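You operate a simulated robot arm through the tools that you are given. There is no shell and no other tool. Be economical: measure what you need, move in short steps, check, and stop when the job is done.

The job below is to be done with a simulated two-armed robot. You get a single attempt, and the scene is never put back.

JOB
Stand the can from the yellow crate on the low white table and fold the crate flat.
Fine: the crate stays where it is; short walls first, then the white-dot wall, then the black-dot wall; keep clear of each wall as it drops. Drop nothing, pinch nothing. Set down upright: can.

It is judged by the outcome, as a careful person would: the job done as asked, and still so three seconds after it is handed in. It fails if anything else is knocked over, pushed out of place, dropped, spilled or broken. Flat cloth is picked up by pressing the open fingertips on it (5 to 10 N) and closing them slowly along it; thin cloth reads only 2 to 8 mm in the jaws.

ROBOT AND FRAMES
Two 6-joint arms with two-finger parallel grippers on one trunk, on a base that drives. Base frame: it is fixed to the floor where the robot stands at the start and does not move with it; the origin is under the middle of the robot, x ahead of it, y to its left, z up; the surface under the hand at the start is at about z = 620. Units: mm, degrees, N and s.
The left shoulder is at the start at [80, 216, 1567], the right one opposite. With the tool pointing down near the work surface each hand reaches from about 100 to 460 mm from the robot's upright axis, wherever it stands, measured 20 degrees to its own side. Places, roughly: can [250, 4000, 750]; long crate wall by the black dot [700, -200, 800]; long crate wall by the white dot [400, -200, 800]; short crate wall by the blue dot [500, -400, 800]; short crate wall by the red dot [500, 100, 800]; top of the low white table [600, -300, 600]. Payload 3.43 kg a hand.
Tool frame (each hand has its own): the origin (TCP) lies between the finger pads and is the grasp point; the fingertips stand 30 mm ahead of it; z points along the fingers, y is the line along which they close. Largest opening 94 mm; finger width 28, thickness 10; the body of the gripper, 50 by 96 mm, starts 55 mm behind the TCP.
Orientation is told as [roll, pitch, yaw] about the base's x, y, z axes, in that order, counted from this pose: with the fingers straight down and closing along the base's y, the tool's x points along the base's -x, its y along +y and its z along -z.

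CONTROLS
- The arms move only by the tool step_arm. It takes "left_steps", "right_steps" or both (then of equal length, played together; a hand with none holds still); each is a list that holds one entry, the list of rows, each a list of 7 numbers: the finger opening in m, from 0 to 0.094, then the shift along the base's x, y, z in units of 400 mm (1.0 is 400 mm), then the turn, a rotation vector about the base's x, y, z in units of 120 degrees (1.0 is 120 degrees). In form: [[[fingers, x, y, z, rx, ry, rz], ...]]. A call has 1 to 10 rows; each row is the pose to reach, as a shift and turn from the pose commanded when the call began. A call with a number of a shift or a turn outside -1 to 1 is refused whole. Rows are played at 5 a second. More than 50 mm and 8.6 degrees between two rows, or a gripper value outside its range, and nothing of the call is played. Where a pose cannot be reached the arm comes as near as it can. A force on the tool above 40 N (or 10 N above the force at the start of the call, whichever is more), or a blocked arm, ends the call early, and 0.2 s more pass. Each finger travels about 72 mm/s and halts on what it meets, pressing with about 45 N; the grip force reading is that of the motor and also rises with nothing between the fingers. The clock runs only during rows and for 0.2 s after the last one: add rows that repeat a pose to give the fingers time. It gives the time, the measured TCP pose, the force on the tool (base axes), the opening and the grip force at its end, in the units of the frame above (readings bear some noise), with the torque about the TCP (base axes, N m) and any sound that the robot's microphone picked up.
- Cameras (640 x 400 px; columns grow to the right, rows downward): "scene" is now at [92.5, -46.9, 1711.5]; the picture's right is [-0.58, -0.82, 0.00], its down [-0.74, 0.53, -0.41] and it looks along [0.33, -0.24, -0.91] (base axes); focal length 262 px, centre (320, 200). "left" rides on the left gripper at [76, -14, -103] in its tool frame; the picture's right is [0.18, 0.98, 0.00], its down [-0.75, 0.14, -0.64] and it looks along [-0.63, 0.12, 0.77] (tool axes); focal length 243 px, centre (320, 200). "right" rides on the right gripper at [76, 14, -102] in its tool frame; the picture's right is [-0.18, 0.98, 0.00], its down [-0.75, -0.14, -0.64] and it looks along [-0.63, -0.12, 0.77] (tool axes); focal length 243 px, centre (320, 200). There is no depth. A picture from a camera that has moved, and an enlarged one, comes with that camera's place and axes in the base frame and with its lens. The place of the scene camera against the robot may be out by one fixed shift of up to 25 mm in any direction.
- camera(camera): a new picture of that camera. The clock stands still meanwhile.
- move_column(by): slides the trunk up (or, below 0, down) by that many mm; the arms and the scene camera ride with it, the base frame stays. It gives what a move gives, with no picture.
- steer(legs): drives the robot by 1 to 6 legs, each [ahead, left, turn to the left] in mm, mm and degrees, along the robot's own axes; the way and the turn of a leg run together, so that a leg with both is an arc; at most 1500 mm and 180 degrees a leg. The arms and the cameras ride along, it lands a little off, and it stops where it bumps. It gives what a move gives.
- turn_head(pan, tilt): turns the head with the scene camera to pan (to the left, within 86 degrees either way) and tilt (down, from -29 to 69), counted from straight ahead of the robot. It gives what a move gives.
- zoom(camera, box): a new picture of the part [left, top, right, bottom] of that camera's present view, enlarged. The clock stands still meanwhile.
- job_done(): hands the job in; it is judged then, once.

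Work in short steps. Places have to be worked out from the pictures, the camera data and where the tool is seen: move nearer, look again, correct. Check each grasp and each placing, and mend what went wrong. You have 120 turns and 100 pictures in all, those below and enlarged ones among them. Open the grippers and draw the arms clear of the work before you hand the job in, unless the task says otherwise; then end with one line.

The tools are called after "Emit:" by a JSON object that holds its "api" and its "payload". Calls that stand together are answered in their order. step_arm: Moves the arms, as the interface text tells. Its arguments: {"type":"object","properties":{"left_steps":{"type":"array","items":{"type":"array","items":{"type":"array","items":{"type":"number"}}}},"right_steps":{"type":"array","items":{"type":"array","items":{"type":"array","items":{"type":"number"}}}}},"required":[]} The other tools are called the same way: move_column (by) slides the trunk up or down; steer (legs) drives the base; turn_head (pan, tilt) turns the head that bears the scene camera; camera (camera) takes a picture; zoom (camera, box) takes an enlarged picture of a part of a camera's view; job_done () hands the job in.

At the start:

```text
time_s: 0.0
left_eef_pos: [460.1, 36.8, 986.4]
left_ee_rot: [0.0, 0.0, 0.0]
left_ft_force: [0.1, -0.7, -0.3]
left_wrist_torque: [0.02, 0.0, 0.0]
left_grip_width: 94.0
left_grip_force: 0.1
right_eef_pos: [357.4, -290.0, 986.8]
right_ee_rot: [0.0, 0.0, -0.1]
right_ft_force: [-0.4, 0.0, -0.1]
right_wrist_torque: [-0.01, -0.05, -0.02]
right_grip_width: 94.0
right_grip_force: 0.1
trunk travel left (down, up): [-797.0, 43.0]
robot x, y, heading: [-1.6, 4.1, -0.1]
head pan, tilt: [-35.3, 65.8]
```

scene: 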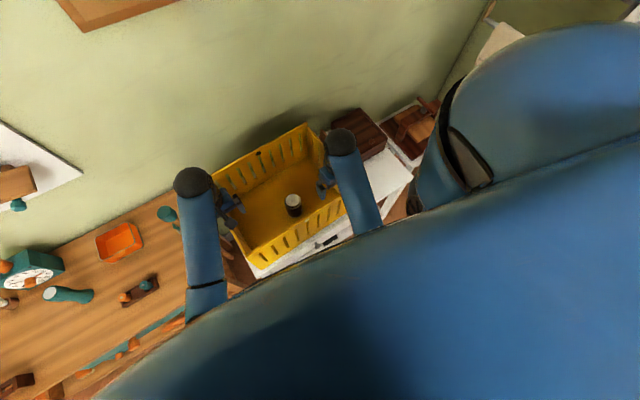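
right: 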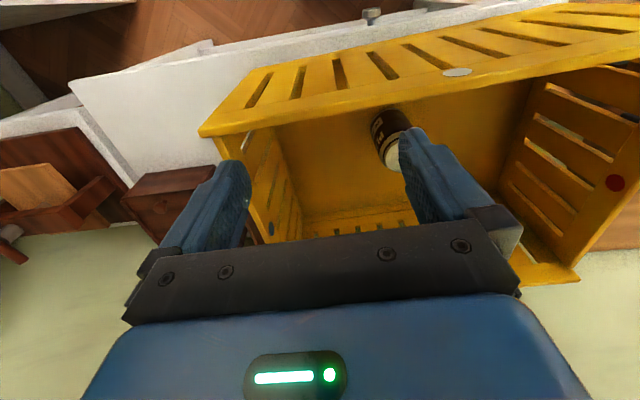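
left: 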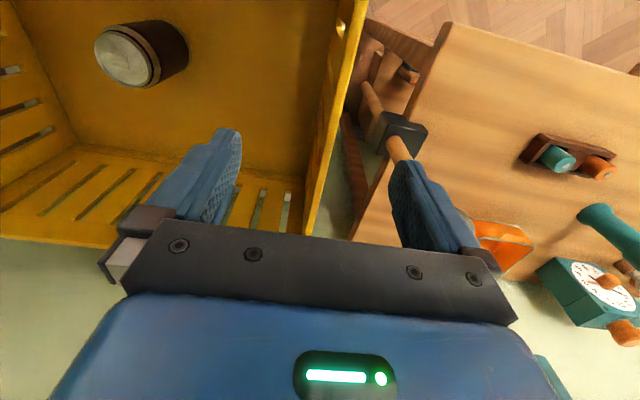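

The can stands in the crate at about [504, -209]; the crate is right under the hands. First I look more closely at the crate and the surface around it.

Emit:
{"api": "zoom", "payload": {"camera": "scene", "box": [180, 80, 440, 290]}}

Emit:
{"api": "zoom", "payload": {"camera": "right", "box": [200, 0, 640, 275]}}

```text
1.90 times, centred on (310, 185) of scene
camera zoom: at [92.5, -46.9, 1711.5], right [-0.58, -0.82, 0.0], down [-0.74, 0.53, -0.41], along [0.33, -0.24, -0.91], focal length 500 px, centre (339, 229)
```

zoom: 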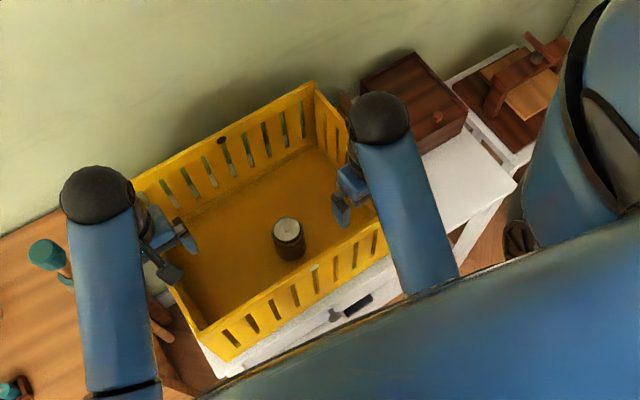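

```text
1.45 times, centred on (420, 138) of right
camera zoom: at [281.8, -275.0, 1089.4], right [0.18, 0.98, 0.0], down [0.75, -0.14, 0.64], along [0.63, -0.12, -0.77], focal length 353 px, centre (174, 291)
```

zoom: 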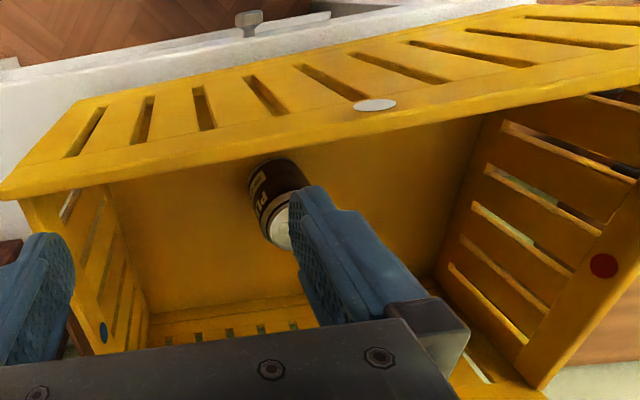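

The crate stands on the white table (hammer-like tool on the near strip, brown box at the right), walls about x 350–750, y -450–60. I move the right hand above the can to test reach and measure from its own camera.

Emit:
{"api": "step_arm", "payload": {"right_steps": [[[0.094, 0.09, 0.05, 0, 0, 0, 0], [0.094, 0.18, 0.1, 0, 0, 0, 0], [0.094, 0.27, 0.15, 0, 0, 0, 0], [0.094, 0.36, 0.2, 0, 0, 0, 0], [0.094, 0.36, 0.2, 0, 0, 0, 0]]]}}

Emit:
{"api": "camera", "payload": {"camera": "right"}}

Emit:
{"api": "camera", "payload": {"camera": "scene"}}

```text
time_s: 1.2
left_eef_pos: [459.2, 36.0, 986.3]
left_ee_rot: [0.0, -0.1, 0.0]
left_ft_force: [-0.9, -0.6, 0.2]
left_wrist_torque: [-0.01, 0.02, 0.01]
left_grip_width: 94.0
left_grip_force: 0.0
right_eef_pos: [500.6, -208.4, 986.3]
right_ee_rot: [0.1, 0.0, -0.1]
right_ft_force: [-0.3, 0.2, 0.8]
right_wrist_torque: [-0.02, 0.0, 0.01]
right_grip_width: 93.9
right_grip_force: 0.0
trunk travel left (down, up): [-797.0, 43.0]
robot x, y, heading: [-1.5, 0.7, 0.2]
head pan, tilt: [-35.3, 65.8]
```

```text
94 pictures are left
camera right: at [424.1, -194.0, 1089.5], right [0.18, 0.98, 0.0], down [0.75, -0.14, 0.64], along [0.63, -0.12, -0.77], focal length 243 px, centre (320, 200)
```

right: 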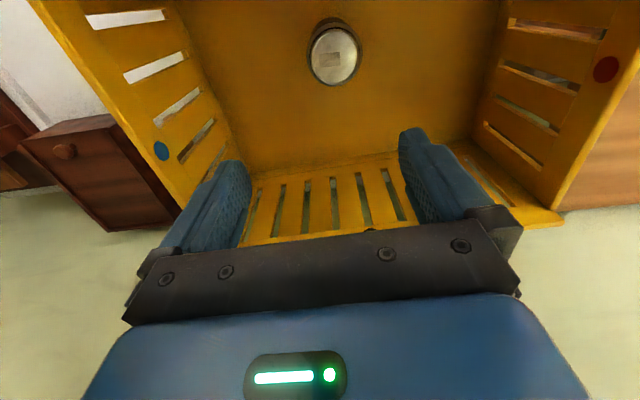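

```text
93 pictures are left
camera scene: at [92.7, -47.0, 1711.4], right [-0.58, -0.82, 0.0], down [-0.74, 0.53, -0.41], along [0.33, -0.24, -0.91], focal length 262 px, centre (320, 200)
```

scene: 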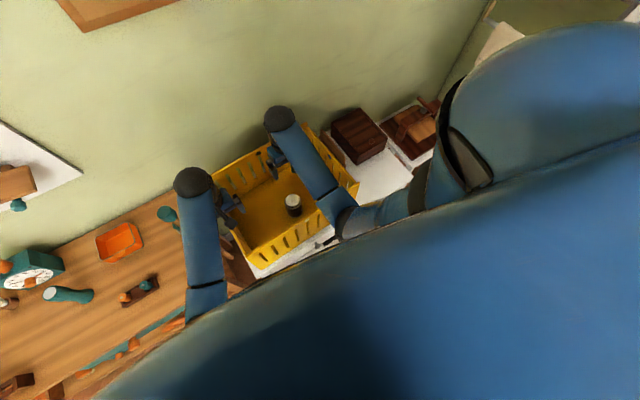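

From the right camera's two views the can top is about [484, -189, 720–770], roughly 66 mm across. I come down to z≈860 over it and look again.

Emit:
{"api": "step_arm", "payload": {"right_steps": [[[0.094, -0.02, 0.03, -0.1, 0, 0, 0], [0.094, -0.042, 0.052, -0.2, 0, 0, 0], [0.094, -0.042, 0.052, -0.31, 0, 0, 0], [0.094, -0.042, 0.052, -0.31, 0, 0, 0]]]}}

Emit:
{"api": "camera", "payload": {"camera": "right"}}

```text
time_s: 2.2
left_eef_pos: [459.6, 35.8, 986.4]
left_ee_rot: [0.0, 0.0, -0.1]
left_ft_force: [-0.1, -0.5, -0.2]
left_wrist_torque: [0.02, 0.02, 0.02]
left_grip_width: 93.9
left_grip_force: 0.1
right_eef_pos: [483.4, -189.1, 861.6]
right_ee_rot: [0.0, 0.0, -0.1]
right_ft_force: [0.3, 0.2, -1.0]
right_wrist_torque: [-0.01, -0.01, 0.01]
right_grip_width: 94.1
right_grip_force: 0.0
trunk travel left (down, up): [-797.0, 43.0]
robot x, y, heading: [0.9, -3.2, 0.3]
head pan, tilt: [-35.3, 65.8]
```

```text
92 pictures are left
camera right: at [407.5, -174.0, 965.4], right [0.19, 0.98, 0.0], down [0.75, -0.14, 0.64], along [0.63, -0.12, -0.77], focal length 243 px, centre (320, 200)
```

right: 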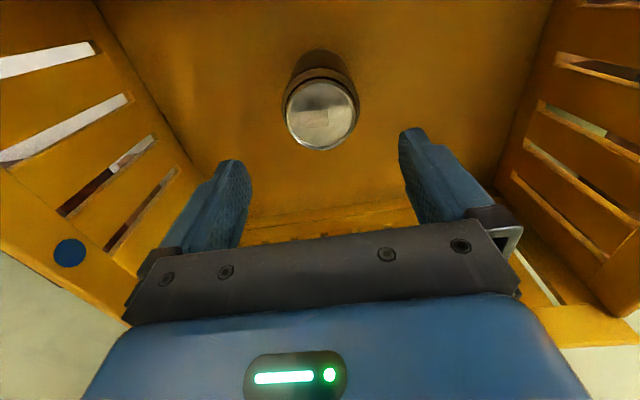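

Triangulation gives the can's top at about [477, -187, 775], ~56 mm across. I lower to z≈740 around it, then look before closing.

Emit:
{"api": "step_arm", "payload": {"right_steps": [[[0.094, -0.015, 0.005, -0.1, 0, 0, 0], [0.094, -0.015, 0.005, -0.2, 0, 0, 0], [0.094, -0.015, 0.005, -0.3, 0, 0, 0], [0.094, -0.015, 0.005, -0.3, 0, 0, 0]]]}}

Emit:
{"api": "camera", "payload": {"camera": "right"}}

```text
time_s: 3.2
left_eef_pos: [460.1, 36.6, 985.8]
left_ee_rot: [0.0, 0.0, -0.1]
left_ft_force: [0.1, -1.1, 0.2]
left_wrist_torque: [0.04, 0.02, 0.01]
left_grip_width: 93.8
left_grip_force: 0.1
right_eef_pos: [477.3, -186.9, 744.0]
right_ee_rot: [0.0, 0.0, -0.1]
right_ft_force: [-0.7, 0.4, -0.5]
right_wrist_torque: [-0.02, -0.02, 0.01]
right_grip_width: 94.0
right_grip_force: 0.1
trunk travel left (down, up): [-797.0, 43.0]
robot x, y, heading: [-1.2, 2.8, -0.1]
head pan, tilt: [-35.3, 65.8]
```

```text
91 pictures are left
camera right: at [402.1, -171.4, 846.7], right [0.18, 0.98, 0.0], down [0.75, -0.14, 0.64], along [0.63, -0.12, -0.77], focal length 243 px, centre (320, 200)
```

right: 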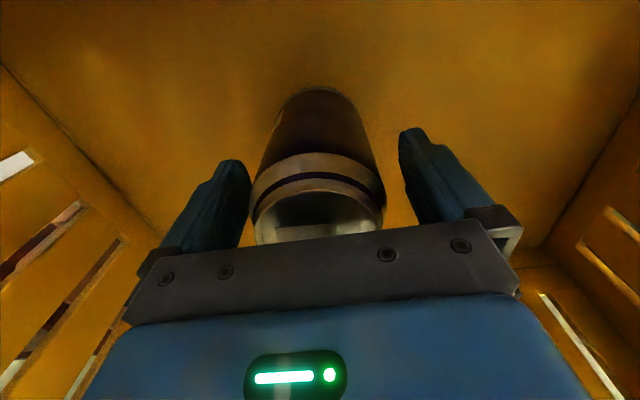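

The can is centred between the fingers, tips about 60 mm below its rim. I close on it.

Emit:
{"api": "step_arm", "payload": {"right_steps": [[[0.06, 0, 0, 0, 0, 0, 0], [0.04, 0, 0, 0, 0, 0, 0], [0.04, 0, 0, 0, 0, 0, 0], [0.04, 0, 0, 0, 0, 0, 0]]]}}

```text
time_s: 4.2
left_eef_pos: [459.8, 35.7, 987.3]
left_ee_rot: [0.0, 0.0, -0.1]
left_ft_force: [0.3, 0.1, -0.8]
left_wrist_torque: [-0.01, -0.02, 0.0]
left_grip_width: 94.2
left_grip_force: 0.0
right_eef_pos: [477.6, -187.4, 744.0]
right_ee_rot: [0.1, -0.1, -0.1]
right_ft_force: [0.8, -3.2, 1.1]
right_wrist_torque: [-0.2, -0.03, -0.04]
right_grip_width: 67.3
right_grip_force: 44.7
trunk travel left (down, up): [-797.0, 43.0]
robot x, y, heading: [0.4, 1.3, -0.3]
head pan, tilt: [-35.3, 65.8]
```

The can is held at 67 mm. I lift it straight up clear of the rim and check.

Emit:
{"api": "step_arm", "payload": {"right_steps": [[[0.04, 0, 0, 0.1, 0, 0, 0], [0.04, 0, 0, 0.2, 0, 0, 0], [0.04, 0, 0, 0.3, 0, 0, 0], [0.04, 0, 0, 0.4, 0, 0, 0], [0.04, 0, 0, 0.5, 0, 0, 0], [0.04, 0, 0, 0.6, 0, 0, 0], [0.04, 0, 0, 0.65, 0, 0, 0]]]}}

Emit:
{"api": "camera", "payload": {"camera": "left"}}

Emit:
{"api": "camera", "payload": {"camera": "right"}}

```text
time_s: 5.8
left_eef_pos: [459.7, 37.0, 985.7]
left_ee_rot: [0.1, 0.0, 0.0]
left_ft_force: [0.1, 0.8, -0.7]
left_wrist_torque: [0.03, 0.01, 0.03]
left_grip_width: 94.1
left_grip_force: 0.0
right_eef_pos: [478.7, -187.5, 1002.9]
right_ee_rot: [0.0, 0.1, 0.0]
right_ft_force: [0.5, 0.1, -3.0]
right_wrist_torque: [-0.04, 0.03, 0.02]
right_grip_width: 67.4
right_grip_force: 44.7
trunk travel left (down, up): [-797.0, 43.0]
robot x, y, heading: [-1.1, 0.4, 0.0]
head pan, tilt: [-35.3, 65.8]
```

```text
90 pictures are left
camera left: at [384.5, 22.5, 1091.0], right [-0.18, 0.98, 0.0], down [0.75, 0.14, 0.64], along [0.63, 0.12, -0.77], focal length 243 px, centre (320, 200)
```

left: 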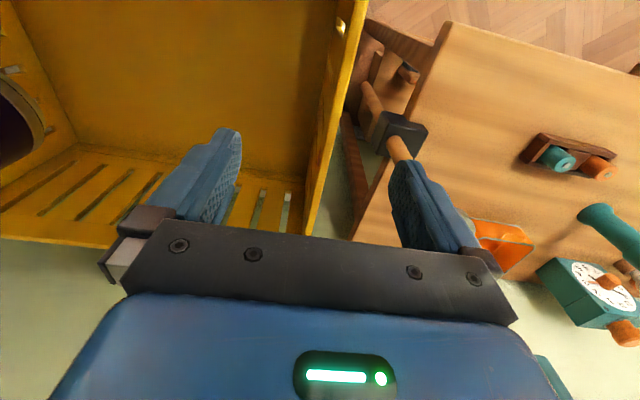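

```text
89 pictures are left
camera right: at [403.2, -172.2, 1105.0], right [0.18, 0.98, 0.0], down [0.75, -0.14, 0.64], along [0.63, -0.12, -0.77], focal length 243 px, centre (320, 200)
```

right: 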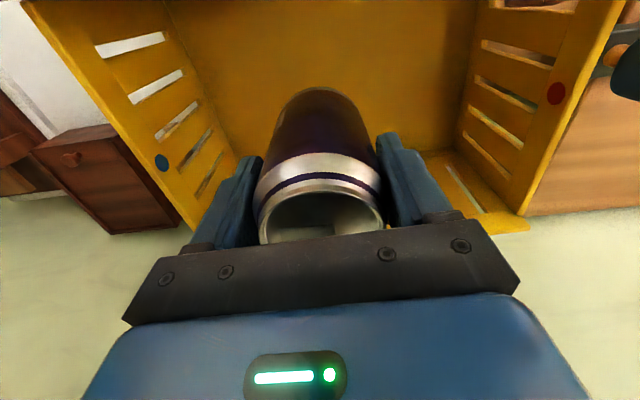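

The can is held securely. I need to drive right to reach the free part of the table, so I look that way first.

Emit:
{"api": "turn_head", "payload": {"pan": -75, "tilt": 45}}

Emit:
{"api": "camera", "payload": {"camera": "scene"}}

Emit:
{"api": "turn_head", "payload": {"pan": -15, "tilt": 60}}

Emit:
{"api": "camera", "payload": {"camera": "scene"}}

```text
time_s: 6.9
left_eef_pos: [459.4, 36.8, 986.3]
left_ee_rot: [0.0, 0.0, 0.1]
left_ft_force: [0.2, -0.4, -0.9]
left_wrist_torque: [-0.02, -0.02, -0.02]
left_grip_width: 94.1
left_grip_force: 0.1
right_eef_pos: [478.0, -187.2, 1000.8]
right_ee_rot: [0.0, 0.0, -0.1]
right_ft_force: [-0.5, 0.4, -3.8]
right_wrist_torque: [-0.03, 0.01, -0.02]
right_grip_width: 67.7
right_grip_force: 44.9
trunk travel left (down, up): [-797.0, 43.0]
robot x, y, heading: [-1.0, -2.4, -0.2]
head pan, tilt: [-75.0, 45.0]
```

```text
88 pictures are left
camera scene: at [65.6, -91.1, 1737.3], right [-0.97, -0.26, 0.0], down [-0.18, 0.68, -0.71], along [0.18, -0.68, -0.71], focal length 262 px, centre (320, 200)
```

scene: 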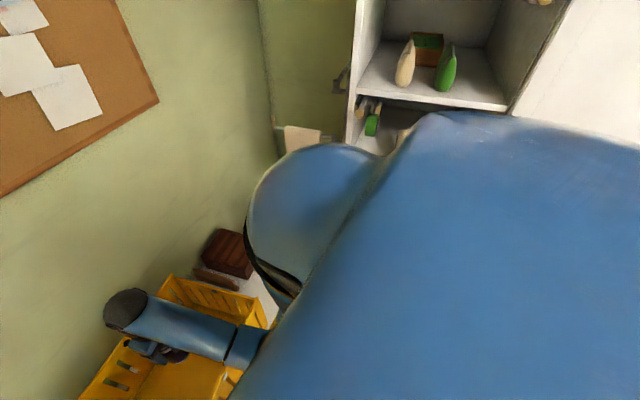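

```text
time_s: 8.2
left_eef_pos: [459.1, 35.5, 986.3]
left_ee_rot: [0.0, -0.1, 0.0]
left_ft_force: [0.2, 0.3, -0.7]
left_wrist_torque: [0.01, -0.02, 0.03]
left_grip_width: 94.2
left_grip_force: 0.1
right_eef_pos: [478.4, -187.9, 1002.6]
right_ee_rot: [0.1, 0.1, -0.1]
right_ft_force: [0.1, -0.8, -3.2]
right_wrist_torque: [0.03, 0.05, -0.05]
right_grip_width: 67.4
right_grip_force: 45.1
trunk travel left (down, up): [-797.0, 43.0]
robot x, y, heading: [0.6, -2.1, -0.2]
head pan, tilt: [-15.0, 60.0]
```

```text
87 pictures are left
camera scene: at [108.8, -29.8, 1717.8], right [-0.26, -0.97, 0.0], down [-0.84, 0.22, -0.5], along [0.48, -0.13, -0.87], focal length 262 px, centre (320, 200)
```

scene: 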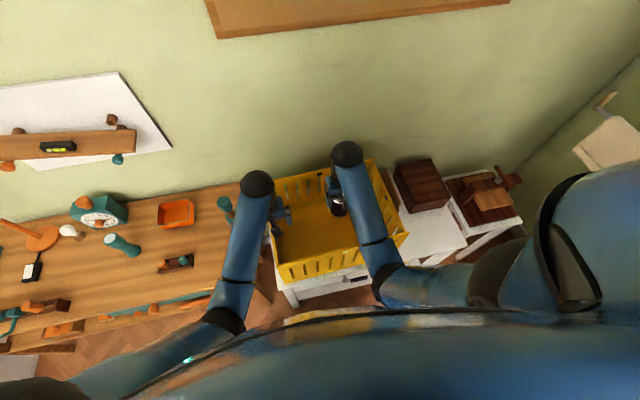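

The free white area lies around x 340–540, y -470–-770 (table height ~600). I drive right in two legs with hands high.

Emit:
{"api": "steer", "payload": {"legs": [[0, -200, 0], [0, -180, 0]]}}

Emit:
{"api": "turn_head", "payload": {"pan": -25, "tilt": 65}}

Emit:
{"api": "camera", "payload": {"camera": "scene"}}

Emit:
{"api": "camera", "payload": {"camera": "right"}}

Emit:
{"api": "camera", "payload": {"camera": "left"}}

```text
time_s: 10.9
left_eef_pos: [459.3, -340.9, 985.1]
left_ee_rot: [-0.1, 0.0, 0.1]
left_ft_force: [-0.2, 0.4, -0.2]
left_wrist_torque: [-0.04, -0.01, 0.02]
left_grip_width: 93.7
left_grip_force: 0.0
right_eef_pos: [478.9, -567.1, 1002.0]
right_ee_rot: [-0.2, 0.0, 0.0]
right_ft_force: [0.5, -0.5, -4.0]
right_wrist_torque: [0.01, 0.03, -0.02]
right_grip_width: 67.5
right_grip_force: 44.9
trunk travel left (down, up): [-797.0, 43.0]
robot x, y, heading: [-3.3, -378.6, 0.1]
head pan, tilt: [-15.0, 60.0]
```

```text
time_s: 11.6
left_eef_pos: [458.8, -343.4, 985.9]
left_ee_rot: [0.1, 0.1, 0.0]
left_ft_force: [-0.7, 0.1, 0.0]
left_wrist_torque: [-0.01, -0.01, 0.04]
left_grip_width: 93.9
left_grip_force: 0.1
right_eef_pos: [479.1, -567.7, 1002.4]
right_ee_rot: [0.0, 0.0, 0.0]
right_ft_force: [0.5, -0.4, -3.8]
right_wrist_torque: [0.03, 0.04, 0.03]
right_grip_width: 67.5
right_grip_force: 45.6
trunk travel left (down, up): [-797.0, 43.0]
robot x, y, heading: [-1.2, -381.4, 0.1]
head pan, tilt: [-25.0, 65.0]
```

```text
86 pictures are left
camera scene: at [99.7, -417.2, 1712.3], right [-0.42, -0.91, 0.0], down [-0.82, 0.38, -0.42], along [0.38, -0.18, -0.91], focal length 262 px, centre (320, 200)
```

scene: 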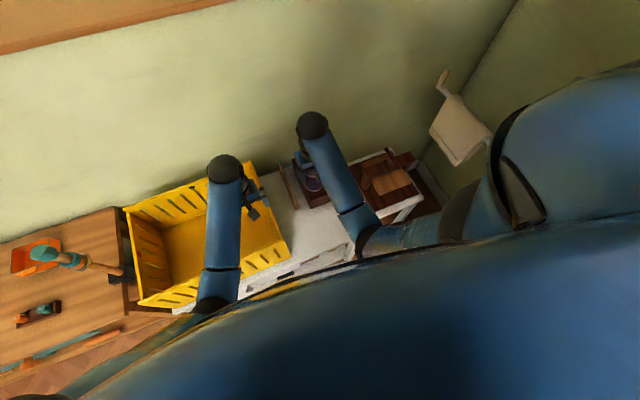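

```text
85 pictures are left
camera right: at [403.2, -551.7, 1104.6], right [0.18, 0.98, 0.0], down [0.75, -0.14, 0.64], along [0.63, -0.12, -0.77], focal length 243 px, centre (320, 200)
```

right: 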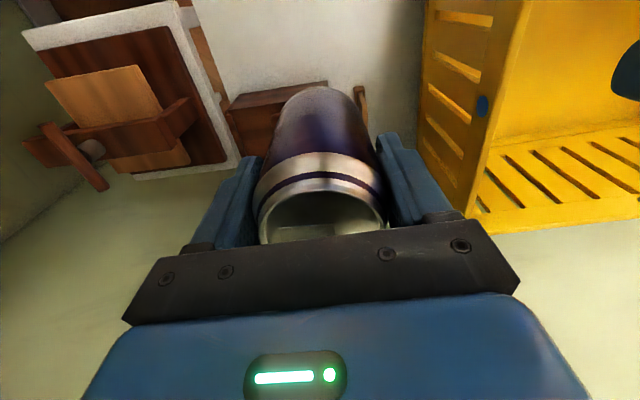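

```text
84 pictures are left
camera left: at [384.6, -357.1, 1091.0], right [-0.18, 0.98, 0.0], down [0.75, 0.14, 0.64], along [0.63, 0.12, -0.77], focal length 243 px, centre (320, 200)
```

left: 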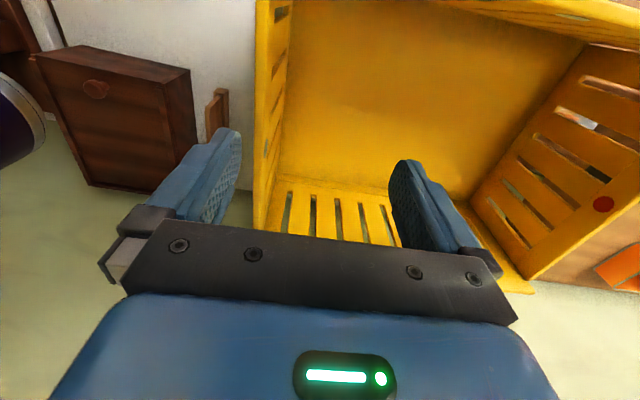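

I move the can to x≈410, y≈-605, nearer the robot and away from the brown box, and look at the area under it.

Emit:
{"api": "step_arm", "payload": {"right_steps": [[[0.04, -0.08, -0.05, 0, 0, 0, 0], [0.04, -0.17, -0.095, 0, 0, 0, 0], [0.04, -0.17, -0.095, -0.1, 0, 0, 0], [0.04, -0.17, -0.095, -0.2, 0, 0, 0], [0.04, -0.17, -0.095, -0.2, 0, 0, 0]]]}}

Emit:
{"api": "camera", "payload": {"camera": "right"}}

Emit:
{"api": "zoom", "payload": {"camera": "scene", "box": [230, 100, 450, 290]}}

```text
time_s: 12.8
left_eef_pos: [459.0, -344.9, 986.3]
left_ee_rot: [0.0, 0.0, 0.1]
left_ft_force: [-1.1, 0.2, -1.1]
left_wrist_torque: [-0.01, 0.01, 0.0]
left_grip_width: 94.0
left_grip_force: 0.1
right_eef_pos: [407.5, -608.2, 921.6]
right_ee_rot: [0.1, -0.1, -0.1]
right_ft_force: [-0.2, -0.5, -2.8]
right_wrist_torque: [-0.01, -0.02, 0.0]
right_grip_width: 67.7
right_grip_force: 46.0
right hand out of reach, approached as far as the arm can: row 2
trunk travel left (down, up): [-797.0, 43.0]
robot x, y, heading: [2.9, -378.4, -0.1]
head pan, tilt: [-25.0, 65.0]
```

```text
83 pictures are left
camera right: at [332.4, -591.9, 1023.4], right [0.18, 0.98, 0.0], down [0.75, -0.14, 0.64], along [0.63, -0.12, -0.77], focal length 243 px, centre (320, 200)
```

right: 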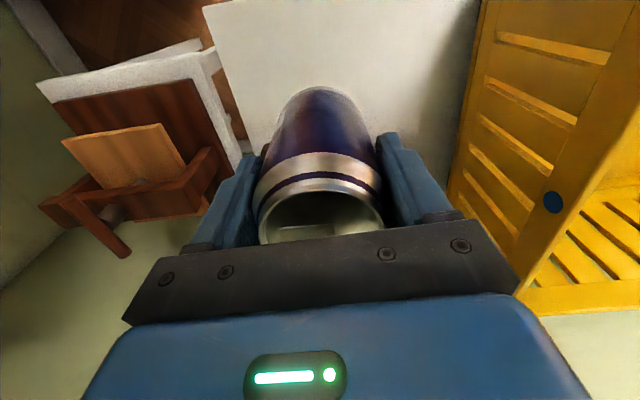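

```text
2.11 times, centred on (340, 195) of scene
camera zoom: at [98.3, -418.9, 1712.3], right [-0.42, -0.91, 0.0], down [-0.82, 0.38, -0.42], along [0.38, -0.18, -0.91], focal length 552 px, centre (278, 210)
```

zoom: 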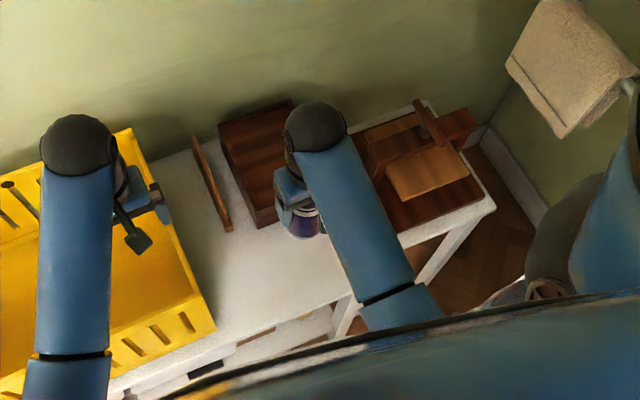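

The spot below is empty white table, well clear of crate, box and edges. I shift a little further right (y≈-635) and descend to z≈740.

Emit:
{"api": "step_arm", "payload": {"right_steps": [[[0.04, 0, -0.04, -0.1, 0, 0, 0], [0.04, 0, -0.075, -0.2, 0, 0, 0], [0.04, 0, -0.075, -0.3, 0, 0, 0], [0.04, 0, -0.075, -0.4, 0, 0, 0], [0.04, 0, -0.075, -0.45, 0, 0, 0], [0.04, 0, -0.075, -0.45, 0, 0, 0]]]}}

Emit:
{"api": "camera", "payload": {"camera": "right"}}

Emit:
{"api": "zoom", "payload": {"camera": "scene", "box": [230, 100, 450, 290]}}

```text
time_s: 14.2
left_eef_pos: [458.7, -342.8, 986.5]
left_ee_rot: [0.1, 0.0, -0.1]
left_ft_force: [-0.6, 0.2, -0.1]
left_wrist_torque: [0.0, -0.01, 0.03]
left_grip_width: 93.9
left_grip_force: 0.0
right_eef_pos: [409.4, -637.7, 741.8]
right_ee_rot: [-0.1, 0.1, -0.1]
right_ft_force: [0.0, 0.2, -4.1]
right_wrist_torque: [0.04, -0.02, -0.01]
right_grip_width: 67.5
right_grip_force: 45.3
trunk travel left (down, up): [-797.0, 43.0]
robot x, y, heading: [1.3, -379.7, -0.2]
head pan, tilt: [-25.0, 65.0]
```

```text
81 pictures are left
camera right: at [334.7, -621.8, 844.5], right [0.18, 0.98, 0.0], down [0.75, -0.14, 0.64], along [0.63, -0.12, -0.77], focal length 243 px, centre (320, 200)
```

right: 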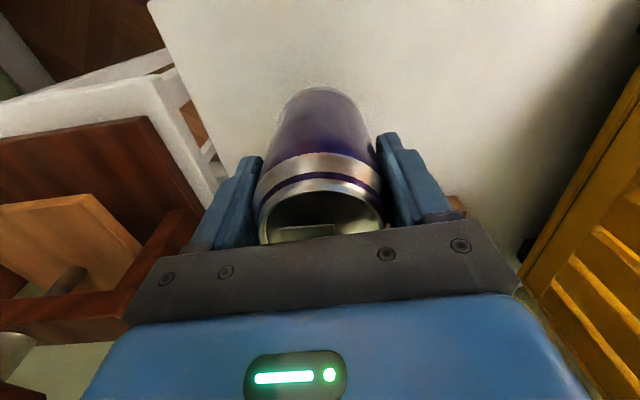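

```text
2.11 times, centred on (340, 195) of scene
camera zoom: at [98.8, -418.7, 1712.3], right [-0.42, -0.91, 0.0], down [-0.82, 0.38, -0.42], along [0.38, -0.18, -0.91], focal length 552 px, centre (278, 210)
```

zoom: 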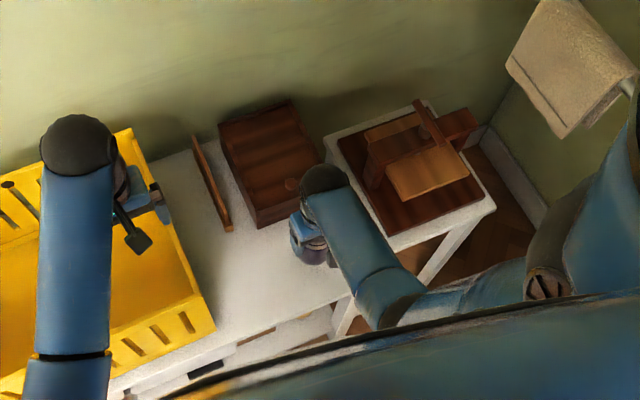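

The table plane triangulates to about z 630; can bottom is at about 676. I descend gently to find contact.

Emit:
{"api": "step_arm", "payload": {"right_steps": [[[0.04, 0, 0, -0.03, 0, 0, 0], [0.04, 0, 0, -0.05, 0, 0, 0], [0.04, 0, 0, -0.06, 0, 0, 0], [0.04, 0, 0, -0.07, 0, 0, 0], [0.04, 0, 0, -0.08, 0, 0, 0], [0.04, 0, 0, -0.08, 0, 0, 0]]]}}

```text
time_s: 15.6
left_eef_pos: [460.4, -344.4, 986.7]
left_ee_rot: [-0.1, 0.0, 0.0]
left_ft_force: [-0.7, -0.1, 0.4]
left_wrist_torque: [0.03, 0.01, -0.01]
left_grip_width: 93.8
left_grip_force: 0.0
right_eef_pos: [410.7, -636.4, 709.2]
right_ee_rot: [0.0, -0.1, -0.1]
right_ft_force: [-0.4, 0.4, -4.2]
right_wrist_torque: [0.01, 0.0, 0.01]
right_grip_width: 67.5
right_grip_force: 44.9
trunk travel left (down, up): [-797.0, 43.0]
robot x, y, heading: [-4.9, -378.5, -0.1]
head pan, tilt: [-25.0, 65.0]
```

No contact yet at 709; I go on in 4 mm rows.

Emit:
{"api": "step_arm", "payload": {"right_steps": [[[0.04, 0, 0, -0.01, 0, 0, 0], [0.04, 0, 0, -0.02, 0, 0, 0], [0.04, 0, 0, -0.03, 0, 0, 0], [0.04, 0, 0, -0.04, 0, 0, 0], [0.04, 0, 0, -0.04, 0, 0, 0]]]}}

Emit:
{"api": "camera", "payload": {"camera": "right"}}

```text
time_s: 16.5
left_eef_pos: [457.7, -342.7, 986.2]
left_ee_rot: [0.0, -0.1, -0.1]
left_ft_force: [0.1, 0.8, 0.0]
left_wrist_torque: [-0.02, -0.01, 0.01]
left_grip_width: 94.1
left_grip_force: 0.1
right_eef_pos: [412.3, -636.0, 698.2]
right_ee_rot: [-0.3, -0.3, 0.0]
right_ft_force: [-4.5, 2.3, 16.7]
right_wrist_torque: [0.3, 0.4, 0.06]
right_grip_width: 66.2
right_grip_force: 45.3
trunk travel left (down, up): [-797.0, 43.0]
robot x, y, heading: [-0.5, -380.3, 0.1]
head pan, tilt: [-25.0, 65.0]
stopped in row 4 (right hand): the force on the tool passed its limit at 45 N (the readings are from after the stop); the commanded pose is now the measured one
```

```text
79 pictures are left
camera right: at [336.1, -620.2, 801.6], right [0.18, 0.98, 0.0], down [0.75, -0.14, 0.65], along [0.64, -0.12, -0.76], focal length 243 px, centre (320, 200)
```

right: 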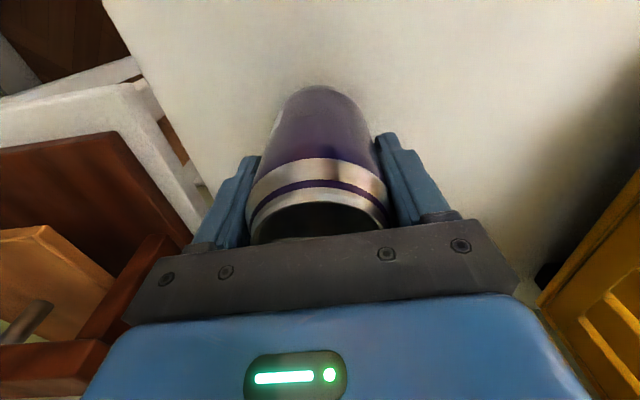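

Table contact at TCP z≈698. I ease up 1 mm and open the fingers slowly.

Emit:
{"api": "step_arm", "payload": {"right_steps": [[[0.04, 0, 0, 0.003, 0, 0, 0], [0.064, 0, 0, 0.003, 0, 0, 0], [0.07, 0, 0, 0.003, 0, 0, 0], [0.08, 0, 0, 0.003, 0, 0, 0], [0.094, 0, 0, 0.003, 0, 0, 0], [0.094, 0, 0, 0.003, 0, 0, 0]]]}}

Emit:
{"api": "camera", "payload": {"camera": "right"}}

```text
time_s: 17.9
left_eef_pos: [459.6, -344.2, 985.7]
left_ee_rot: [0.0, 0.0, 0.0]
left_ft_force: [-0.5, 0.2, 1.6]
left_wrist_torque: [0.02, 0.01, 0.02]
left_grip_width: 94.1
left_grip_force: 0.1
right_eef_pos: [413.4, -636.9, 699.2]
right_ee_rot: [0.1, -0.2, -0.1]
right_ft_force: [-0.1, -0.6, 0.8]
right_wrist_torque: [0.03, -0.02, 0.0]
right_grip_width: 93.9
right_grip_force: 0.0
trunk travel left (down, up): [-797.0, 43.0]
robot x, y, heading: [-0.9, -379.8, -0.1]
head pan, tilt: [-25.0, 65.0]
```

```text
78 pictures are left
camera right: at [337.4, -621.3, 801.6], right [0.18, 0.98, 0.0], down [0.75, -0.14, 0.65], along [0.63, -0.12, -0.76], focal length 243 px, centre (320, 200)
```

right: 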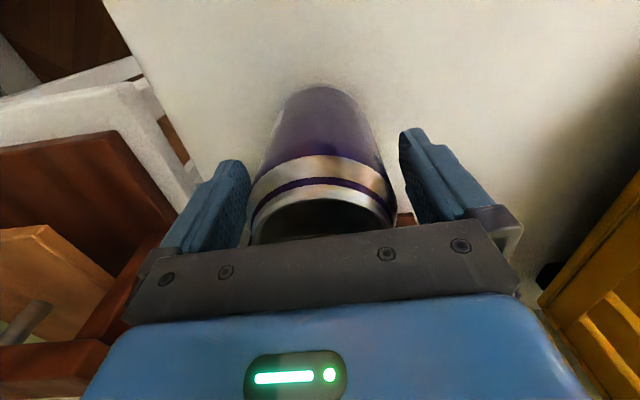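

The can is released and upright. I lift the hand straight up.

Emit:
{"api": "step_arm", "payload": {"right_steps": [[[0.094, 0, 0, 0.05, 0, 0, 0], [0.094, 0, 0, 0.1, 0, 0, 0], [0.094, 0, 0, 0.2, 0, 0, 0], [0.094, 0, 0, 0.3, 0, 0, 0], [0.094, 0, 0, 0.4, 0, 0, 0], [0.094, 0, 0, 0.5, 0, 0, 0], [0.094, 0, 0, 0.6, 0, 0, 0], [0.094, 0, 0, 0.7, 0, 0, 0]]]}}

Emit:
{"api": "camera", "payload": {"camera": "right"}}

Emit:
{"api": "zoom", "payload": {"camera": "left", "box": [0, 0, 640, 260]}}

```text
time_s: 19.7
left_eef_pos: [460.4, -344.6, 986.4]
left_ee_rot: [0.0, 0.0, 0.0]
left_ft_force: [0.0, -0.5, 0.8]
left_wrist_torque: [0.01, 0.01, -0.03]
left_grip_width: 94.0
left_grip_force: 0.1
right_eef_pos: [413.0, -638.5, 980.7]
right_ee_rot: [0.0, -0.2, -0.1]
right_ft_force: [0.0, -0.4, -0.5]
right_wrist_torque: [-0.01, -0.02, -0.03]
right_grip_width: 94.2
right_grip_force: 0.1
trunk travel left (down, up): [-797.0, 43.0]
robot x, y, heading: [-3.2, -383.5, -0.3]
head pan, tilt: [-25.0, 65.0]
```

```text
77 pictures are left
camera right: at [336.9, -622.7, 1082.7], right [0.18, 0.98, 0.0], down [0.75, -0.14, 0.64], along [0.63, -0.12, -0.76], focal length 243 px, centre (320, 200)
```

right: 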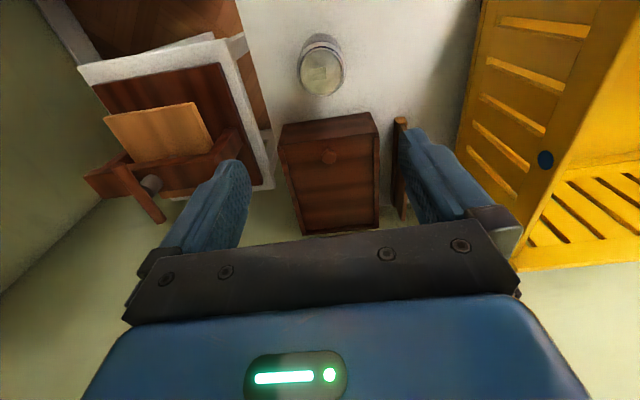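

```text
1.00 times, centred on (320, 130) of left (not enlarged: the box is as wide or as high as the picture)
camera zoom: at [384.3, -357.9, 1091.1], right [-0.18, 0.98, 0.0], down [0.75, 0.14, 0.64], along [0.63, 0.12, -0.77], focal length 243 px, centre (320, 270)
```

zoom: 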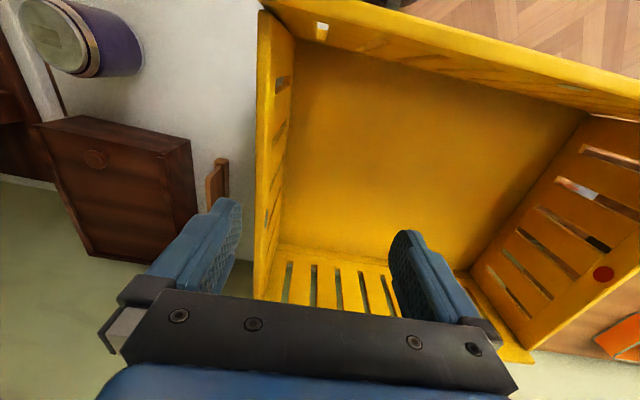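

The can stands upright on the table at [413, -637]. From several views the crate's rim is at z≈870, walls x≈349–694, y≈-390–43, blue dot ≈[517, -388, 850]. I clear the left hand leftward and close and bring the right hand toward the outside of the blue wall, still high.

Emit:
{"api": "step_arm", "payload": {"left_steps": [[[0.094, -0.03, 0.12, 0, 0, 0, 0], [0.094, -0.06, 0.24, 0, 0, 0, 0], [0.094, -0.09, 0.36, 0, 0, 0, 0], [0.094, -0.12, 0.48, 0, 0, 0, 0], [0.094, -0.15, 0.55, 0, 0, 0, 0], [0.094, -0.15, 0.55, 0, 0, 0, 0], [0.094, -0.15, 0.55, 0, 0, 0, 0]]], "right_steps": [[[0.06, 0, 0, 0, 0, 0, 0], [0.03, 0, 0, 0, 0, 0, 0], [0.0, 0.05, 0.08, 0, 0, 0, 0], [0.0, 0.12, 0.17, 0, 0, 0, 0], [0.0, 0.18, 0.27, 0, 0, 0, 0], [0.0, 0.23, 0.37, 0, 0, 0, 0], [0.0, 0.255, 0.43, 0, 0, 0, 0]]]}}

Emit:
{"api": "camera", "payload": {"camera": "right"}}

Emit:
{"api": "camera", "payload": {"camera": "scene"}}

```text
time_s: 21.3
left_eef_pos: [401.3, -122.4, 987.2]
left_ee_rot: [-0.1, 0.1, 0.1]
left_ft_force: [1.1, 0.4, -0.6]
left_wrist_torque: [0.02, 0.02, 0.0]
left_grip_width: 93.8
left_grip_force: 0.0
right_eef_pos: [515.6, -461.2, 978.5]
right_ee_rot: [0.0, -0.2, 0.0]
right_ft_force: [0.9, -0.4, 0.4]
right_wrist_torque: [-0.01, 0.0, 0.0]
right_grip_width: 0.0
right_grip_force: 33.0
trunk travel left (down, up): [-797.0, 43.0]
robot x, y, heading: [-1.4, -380.9, 0.3]
head pan, tilt: [-25.0, 65.0]
```

```text
75 pictures are left
camera right: at [439.3, -445.7, 1081.0], right [0.18, 0.98, 0.0], down [0.75, -0.14, 0.64], along [0.63, -0.12, -0.76], focal length 243 px, centre (320, 200)
```

right: 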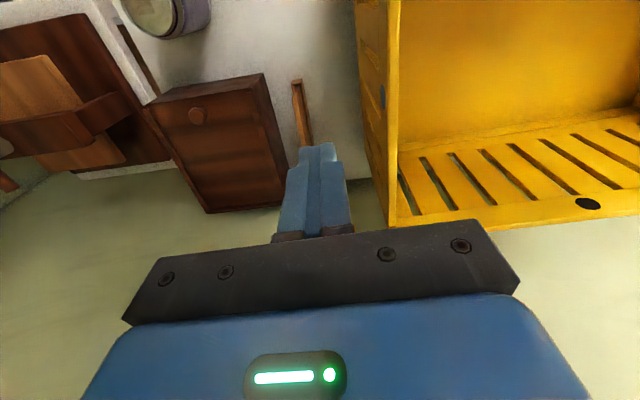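

```text
74 pictures are left
camera scene: at [100.2, -417.8, 1712.2], right [-0.42, -0.91, 0.0], down [-0.82, 0.38, -0.42], along [0.38, -0.18, -0.91], focal length 262 px, centre (320, 200)
```

scene: 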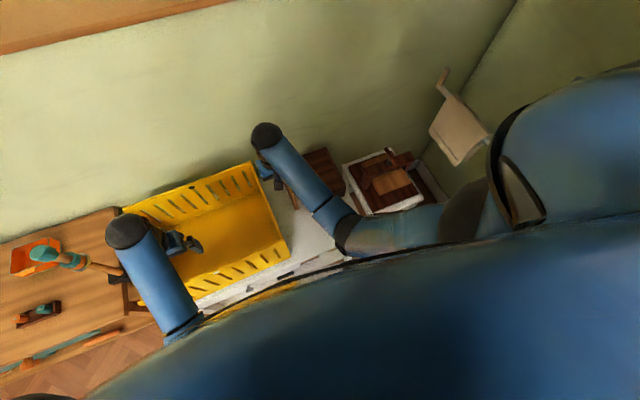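

The blue dot on the outer face sits at about [519, -403, 850]. I lower the closed fingers just outside the wall (tips z≈832).

Emit:
{"api": "step_arm", "payload": {"right_steps": [[[0.0, 0, 0, -0.1, 0, 0, 0], [0.0, 0, 0, -0.2, 0, 0, 0], [0.0, 0, 0, -0.29, 0, 0, 0], [0.0, 0, 0, -0.29, 0, 0, 0]]]}}

Emit:
{"api": "camera", "payload": {"camera": "right"}}

```text
time_s: 22.3
left_eef_pos: [401.4, -124.6, 986.6]
left_ee_rot: [-0.1, 0.0, -0.1]
left_ft_force: [-0.1, 0.2, -0.2]
left_wrist_torque: [-0.03, -0.02, 0.0]
left_grip_width: 93.9
left_grip_force: 0.1
right_eef_pos: [514.3, -464.1, 860.7]
right_ee_rot: [0.0, -0.4, 0.0]
right_ft_force: [-0.3, 0.4, -0.6]
right_wrist_torque: [-0.01, 0.0, 0.01]
right_grip_width: 0.0
right_grip_force: 33.1
trunk travel left (down, up): [-797.0, 43.0]
robot x, y, heading: [-0.5, -383.3, 0.2]
head pan, tilt: [-25.0, 65.0]
```

```text
73 pictures are left
camera right: at [437.4, -448.7, 963.9], right [0.18, 0.98, 0.0], down [0.75, -0.14, 0.65], along [0.63, -0.12, -0.76], focal length 243 px, centre (320, 200)
```

right: 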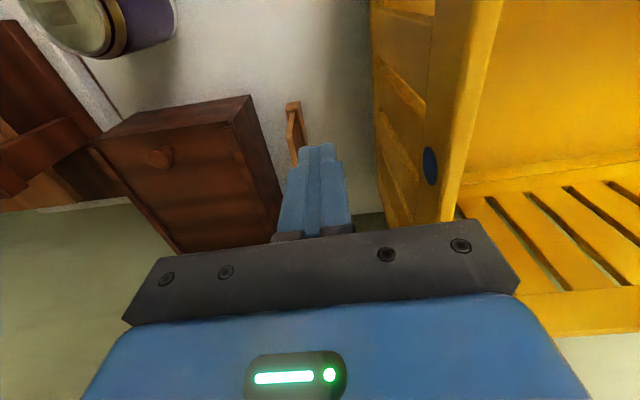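

Fingers are ~45 mm outside the wall by the dot. I push +y in small rows and watch force.

Emit:
{"api": "step_arm", "payload": {"right_steps": [[[0.0, 0, 0.05, 0, 0, 0, 0], [0.0, 0, 0.08, 0, 0, 0, 0], [0.0, 0, 0.1, 0, 0, 0, 0], [0.0, 0, 0.12, 0, 0, 0, 0], [0.0, 0, 0.14, 0, 0, 0, 0], [0.0, 0, 0.16, 0, 0, 0, 0], [0.0, 0, 0.18, 0, 0, 0, 0]]]}}

Emit:
{"api": "camera", "payload": {"camera": "right"}}

```text
time_s: 23.9
left_eef_pos: [401.6, -124.0, 987.2]
left_ee_rot: [0.0, 0.0, 0.0]
left_ft_force: [0.4, 0.4, 0.4]
left_wrist_torque: [0.0, 0.01, -0.01]
left_grip_width: 94.2
left_grip_force: 0.1
right_eef_pos: [516.8, -391.6, 862.7]
right_ee_rot: [0.1, -0.3, 0.0]
right_ft_force: [-0.1, -0.5, 0.5]
right_wrist_torque: [-0.02, 0.0, -0.04]
right_grip_width: 0.0
right_grip_force: 33.1
trunk travel left (down, up): [-797.0, 43.0]
robot x, y, heading: [-2.1, -377.0, 0.2]
head pan, tilt: [-25.0, 65.0]
```

```text
72 pictures are left
camera right: at [440.2, -375.9, 965.0], right [0.18, 0.98, 0.0], down [0.75, -0.14, 0.65], along [0.63, -0.12, -0.76], focal length 243 px, centre (320, 200)
```

right: 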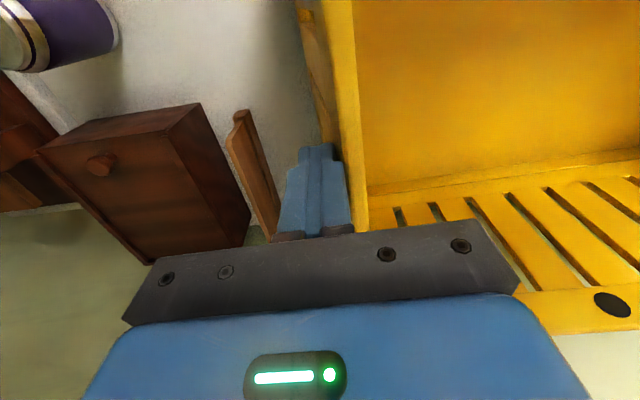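

No force reading yet at y=-392; the finger appears to be touching the wall. I keep pushing gently.

Emit:
{"api": "step_arm", "payload": {"right_steps": [[[0.0, 0, 0.02, 0, 0, 0, 0], [0.0, 0, 0.04, 0, 0, 0, 0], [0.0, 0, 0.06, 0, 0, 0, 0], [0.0, 0, 0.06, 0, 0, 0, 0]]]}}

Emit:
{"api": "camera", "payload": {"camera": "right"}}

```text
time_s: 24.9
left_eef_pos: [401.4, -124.6, 988.4]
left_ee_rot: [0.0, 0.0, -0.1]
left_ft_force: [0.2, 0.1, 0.0]
left_wrist_torque: [0.0, -0.01, 0.0]
left_grip_width: 93.7
left_grip_force: 0.1
right_eef_pos: [515.6, -369.0, 862.8]
right_ee_rot: [0.0, -0.2, 0.0]
right_ft_force: [0.3, -0.2, -0.5]
right_wrist_torque: [-0.05, 0.0, 0.01]
right_grip_width: 0.0
right_grip_force: 33.4
trunk travel left (down, up): [-797.0, 43.0]
robot x, y, heading: [-0.6, -385.7, 0.1]
head pan, tilt: [-25.0, 65.0]
```

```text
71 pictures are left
camera right: at [439.3, -352.8, 964.7], right [0.18, 0.98, 0.0], down [0.75, -0.14, 0.65], along [0.63, -0.12, -0.76], focal length 243 px, centre (320, 200)
```

right: 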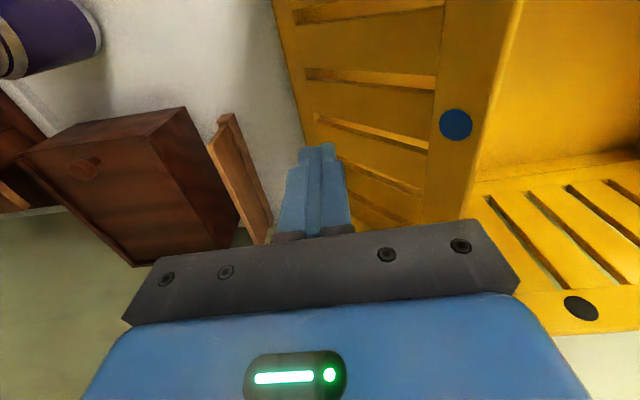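

The wall has tipped and is swinging inward away from the hand. I hold still to let it fall, then look.

Emit:
{"api": "step_arm", "payload": {"right_steps": [[[0.0, 0, 0, 0, 0, 0, 0], [0.0, 0, 0, 0, 0, 0, 0], [0.0, 0, 0, 0, 0, 0, 0], [0.0, 0, 0, 0, 0, 0, 0], [0.0, 0, 0, 0, 0, 0, 0]]]}}

Emit:
{"api": "camera", "payload": {"camera": "right"}}

```text
time_s: 26.1
left_eef_pos: [401.8, -124.2, 988.2]
left_ee_rot: [0.1, 0.0, 0.1]
left_ft_force: [0.2, -0.2, 0.3]
left_wrist_torque: [0.01, 0.0, -0.01]
left_grip_width: 93.9
left_grip_force: 0.1
right_eef_pos: [514.2, -368.0, 861.5]
right_ee_rot: [-0.1, -0.2, 0.0]
right_ft_force: [0.0, 0.0, 0.5]
right_wrist_torque: [-0.04, -0.01, 0.02]
right_grip_width: 0.0
right_grip_force: 33.2
trunk travel left (down, up): [-797.0, 43.0]
robot x, y, heading: [0.8, -381.0, -0.1]
head pan, tilt: [-25.0, 65.0]
```

```text
70 pictures are left
camera right: at [439.4, -352.8, 964.8], right [0.18, 0.98, 0.0], down [0.75, -0.14, 0.65], along [0.63, -0.12, -0.76], focal length 243 px, centre (320, 200)
```

right: 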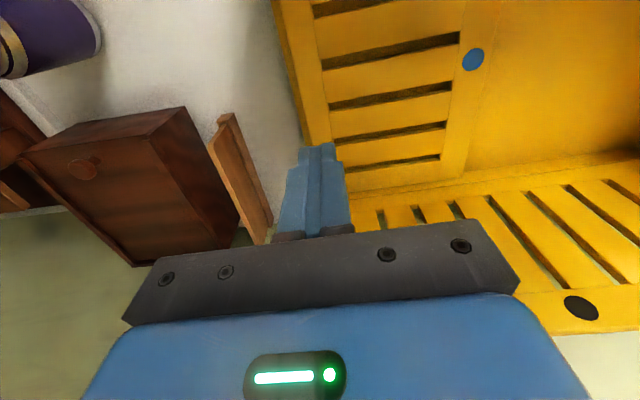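

The blue wall is flat inside. I raise the right hand, pull it back, close the left fingers, then drive left to reach the red wall from outside.

Emit:
{"api": "step_arm", "payload": {"right_steps": [[[0.0, 0, 0, 0.1, 0, 0, 0], [0.0, 0, 0, 0.2, 0, 0, 0], [0.0, 0, 0, 0.31, 0, 0, 0], [0.0, -0.1, -0.06, 0.31, 0, 0, 0], [0.0, -0.2, -0.12, 0.31, 0, 0, 0], [0.0, -0.3, -0.18, 0.31, 0, 0, 0]]], "left_steps": [[[0.06, 0, 0, 0, 0, 0, 0], [0.03, 0, 0, 0, 0, 0, 0], [0.0, 0, 0, 0, 0, 0, 0], [0.0, 0, 0, 0, 0, 0, 0], [0.0, 0, 0, 0, 0, 0, 0], [0.0, 0, 0, 0, 0, 0, 0]]]}}

Emit:
{"api": "steer", "payload": {"legs": [[0, 300, 0]]}}

Emit:
{"api": "camera", "payload": {"camera": "left"}}

Emit:
{"api": "camera", "payload": {"camera": "scene"}}

```text
time_s: 27.5
left_eef_pos: [400.9, -124.0, 988.3]
left_ee_rot: [0.0, -0.1, 0.0]
left_ft_force: [-0.2, -0.6, -0.1]
left_wrist_torque: [0.0, -0.02, 0.0]
left_grip_width: 0.0
left_grip_force: 33.3
right_eef_pos: [393.6, -441.8, 987.8]
right_ee_rot: [0.1, -0.3, 0.1]
right_ft_force: [-0.8, 0.6, 0.5]
right_wrist_torque: [0.01, -0.01, 0.0]
right_grip_width: 0.0
right_grip_force: 33.3
trunk travel left (down, up): [-797.0, 43.0]
robot x, y, heading: [-1.0, -381.4, -0.3]
head pan, tilt: [-25.0, 65.0]
```

```text
time_s: 29.5
left_eef_pos: [406.3, 165.3, 987.9]
left_ee_rot: [0.0, 0.0, -0.6]
left_ft_force: [-0.3, 0.1, 0.2]
left_wrist_torque: [-0.04, 0.03, -0.01]
left_grip_width: 0.0
left_grip_force: 33.2
right_eef_pos: [397.0, -152.1, 987.4]
right_ee_rot: [0.1, -0.3, -0.7]
right_ft_force: [-0.3, -1.1, 0.1]
right_wrist_torque: [0.02, 0.01, -0.05]
right_grip_width: 0.2
right_grip_force: 32.9
trunk travel left (down, up): [-797.0, 43.0]
robot x, y, heading: [0.2, -84.4, -0.7]
head pan, tilt: [-25.0, 65.0]
```

```text
69 pictures are left
camera left: at [330.7, 151.4, 1092.5], right [-0.17, 0.98, 0.0], down [0.76, 0.13, 0.64], along [0.63, 0.11, -0.77], focal length 243 px, centre (320, 200)
```

left: 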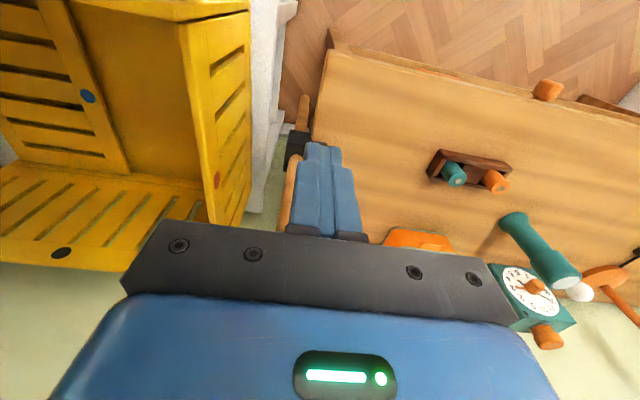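

```text
68 pictures are left
camera scene: at [100.3, -127.8, 1712.2], right [-0.43, -0.9, 0.0], down [-0.82, 0.39, -0.42], along [0.38, -0.18, -0.91], focal length 262 px, centre (320, 200)
```

scene: 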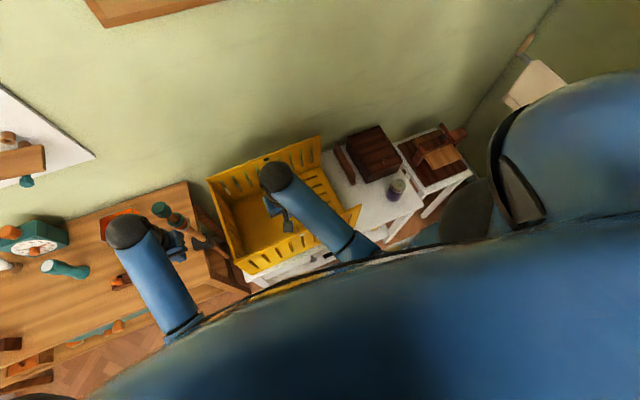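

Something (a hammer/mallet) lies near the bench edge next to the red wall. I zoom in before lowering there.

Emit:
{"api": "zoom", "payload": {"camera": "left", "box": [150, 60, 450, 260]}}

Emit:
{"api": "zoom", "payload": {"camera": "scene", "box": [120, 170, 300, 290]}}

```text
2.00 times, centred on (300, 160) of left
camera zoom: at [330.7, 151.4, 1092.5], right [-0.17, 0.98, 0.0], down [0.76, 0.13, 0.64], along [0.63, 0.11, -0.77], focal length 485 px, centre (360, 280)
```

zoom: 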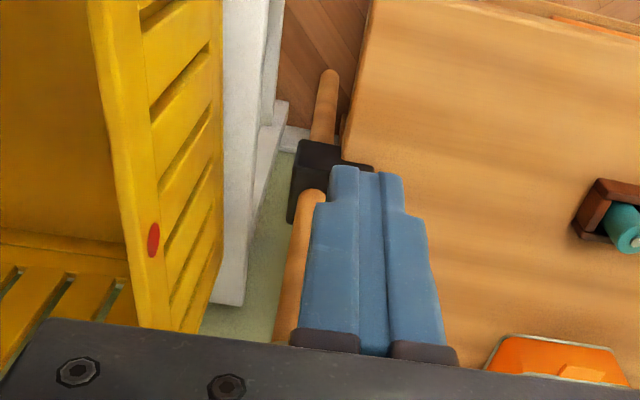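

```text
3.33 times, centred on (210, 230) of scene
camera zoom: at [100.3, -127.8, 1712.2], right [-0.43, -0.9, 0.0], down [-0.82, 0.39, -0.42], along [0.38, -0.18, -0.91], focal length 875 px, centre (687, 100)
```

zoom: 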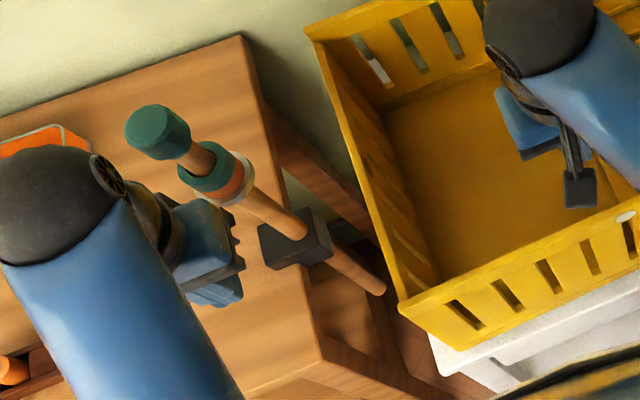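

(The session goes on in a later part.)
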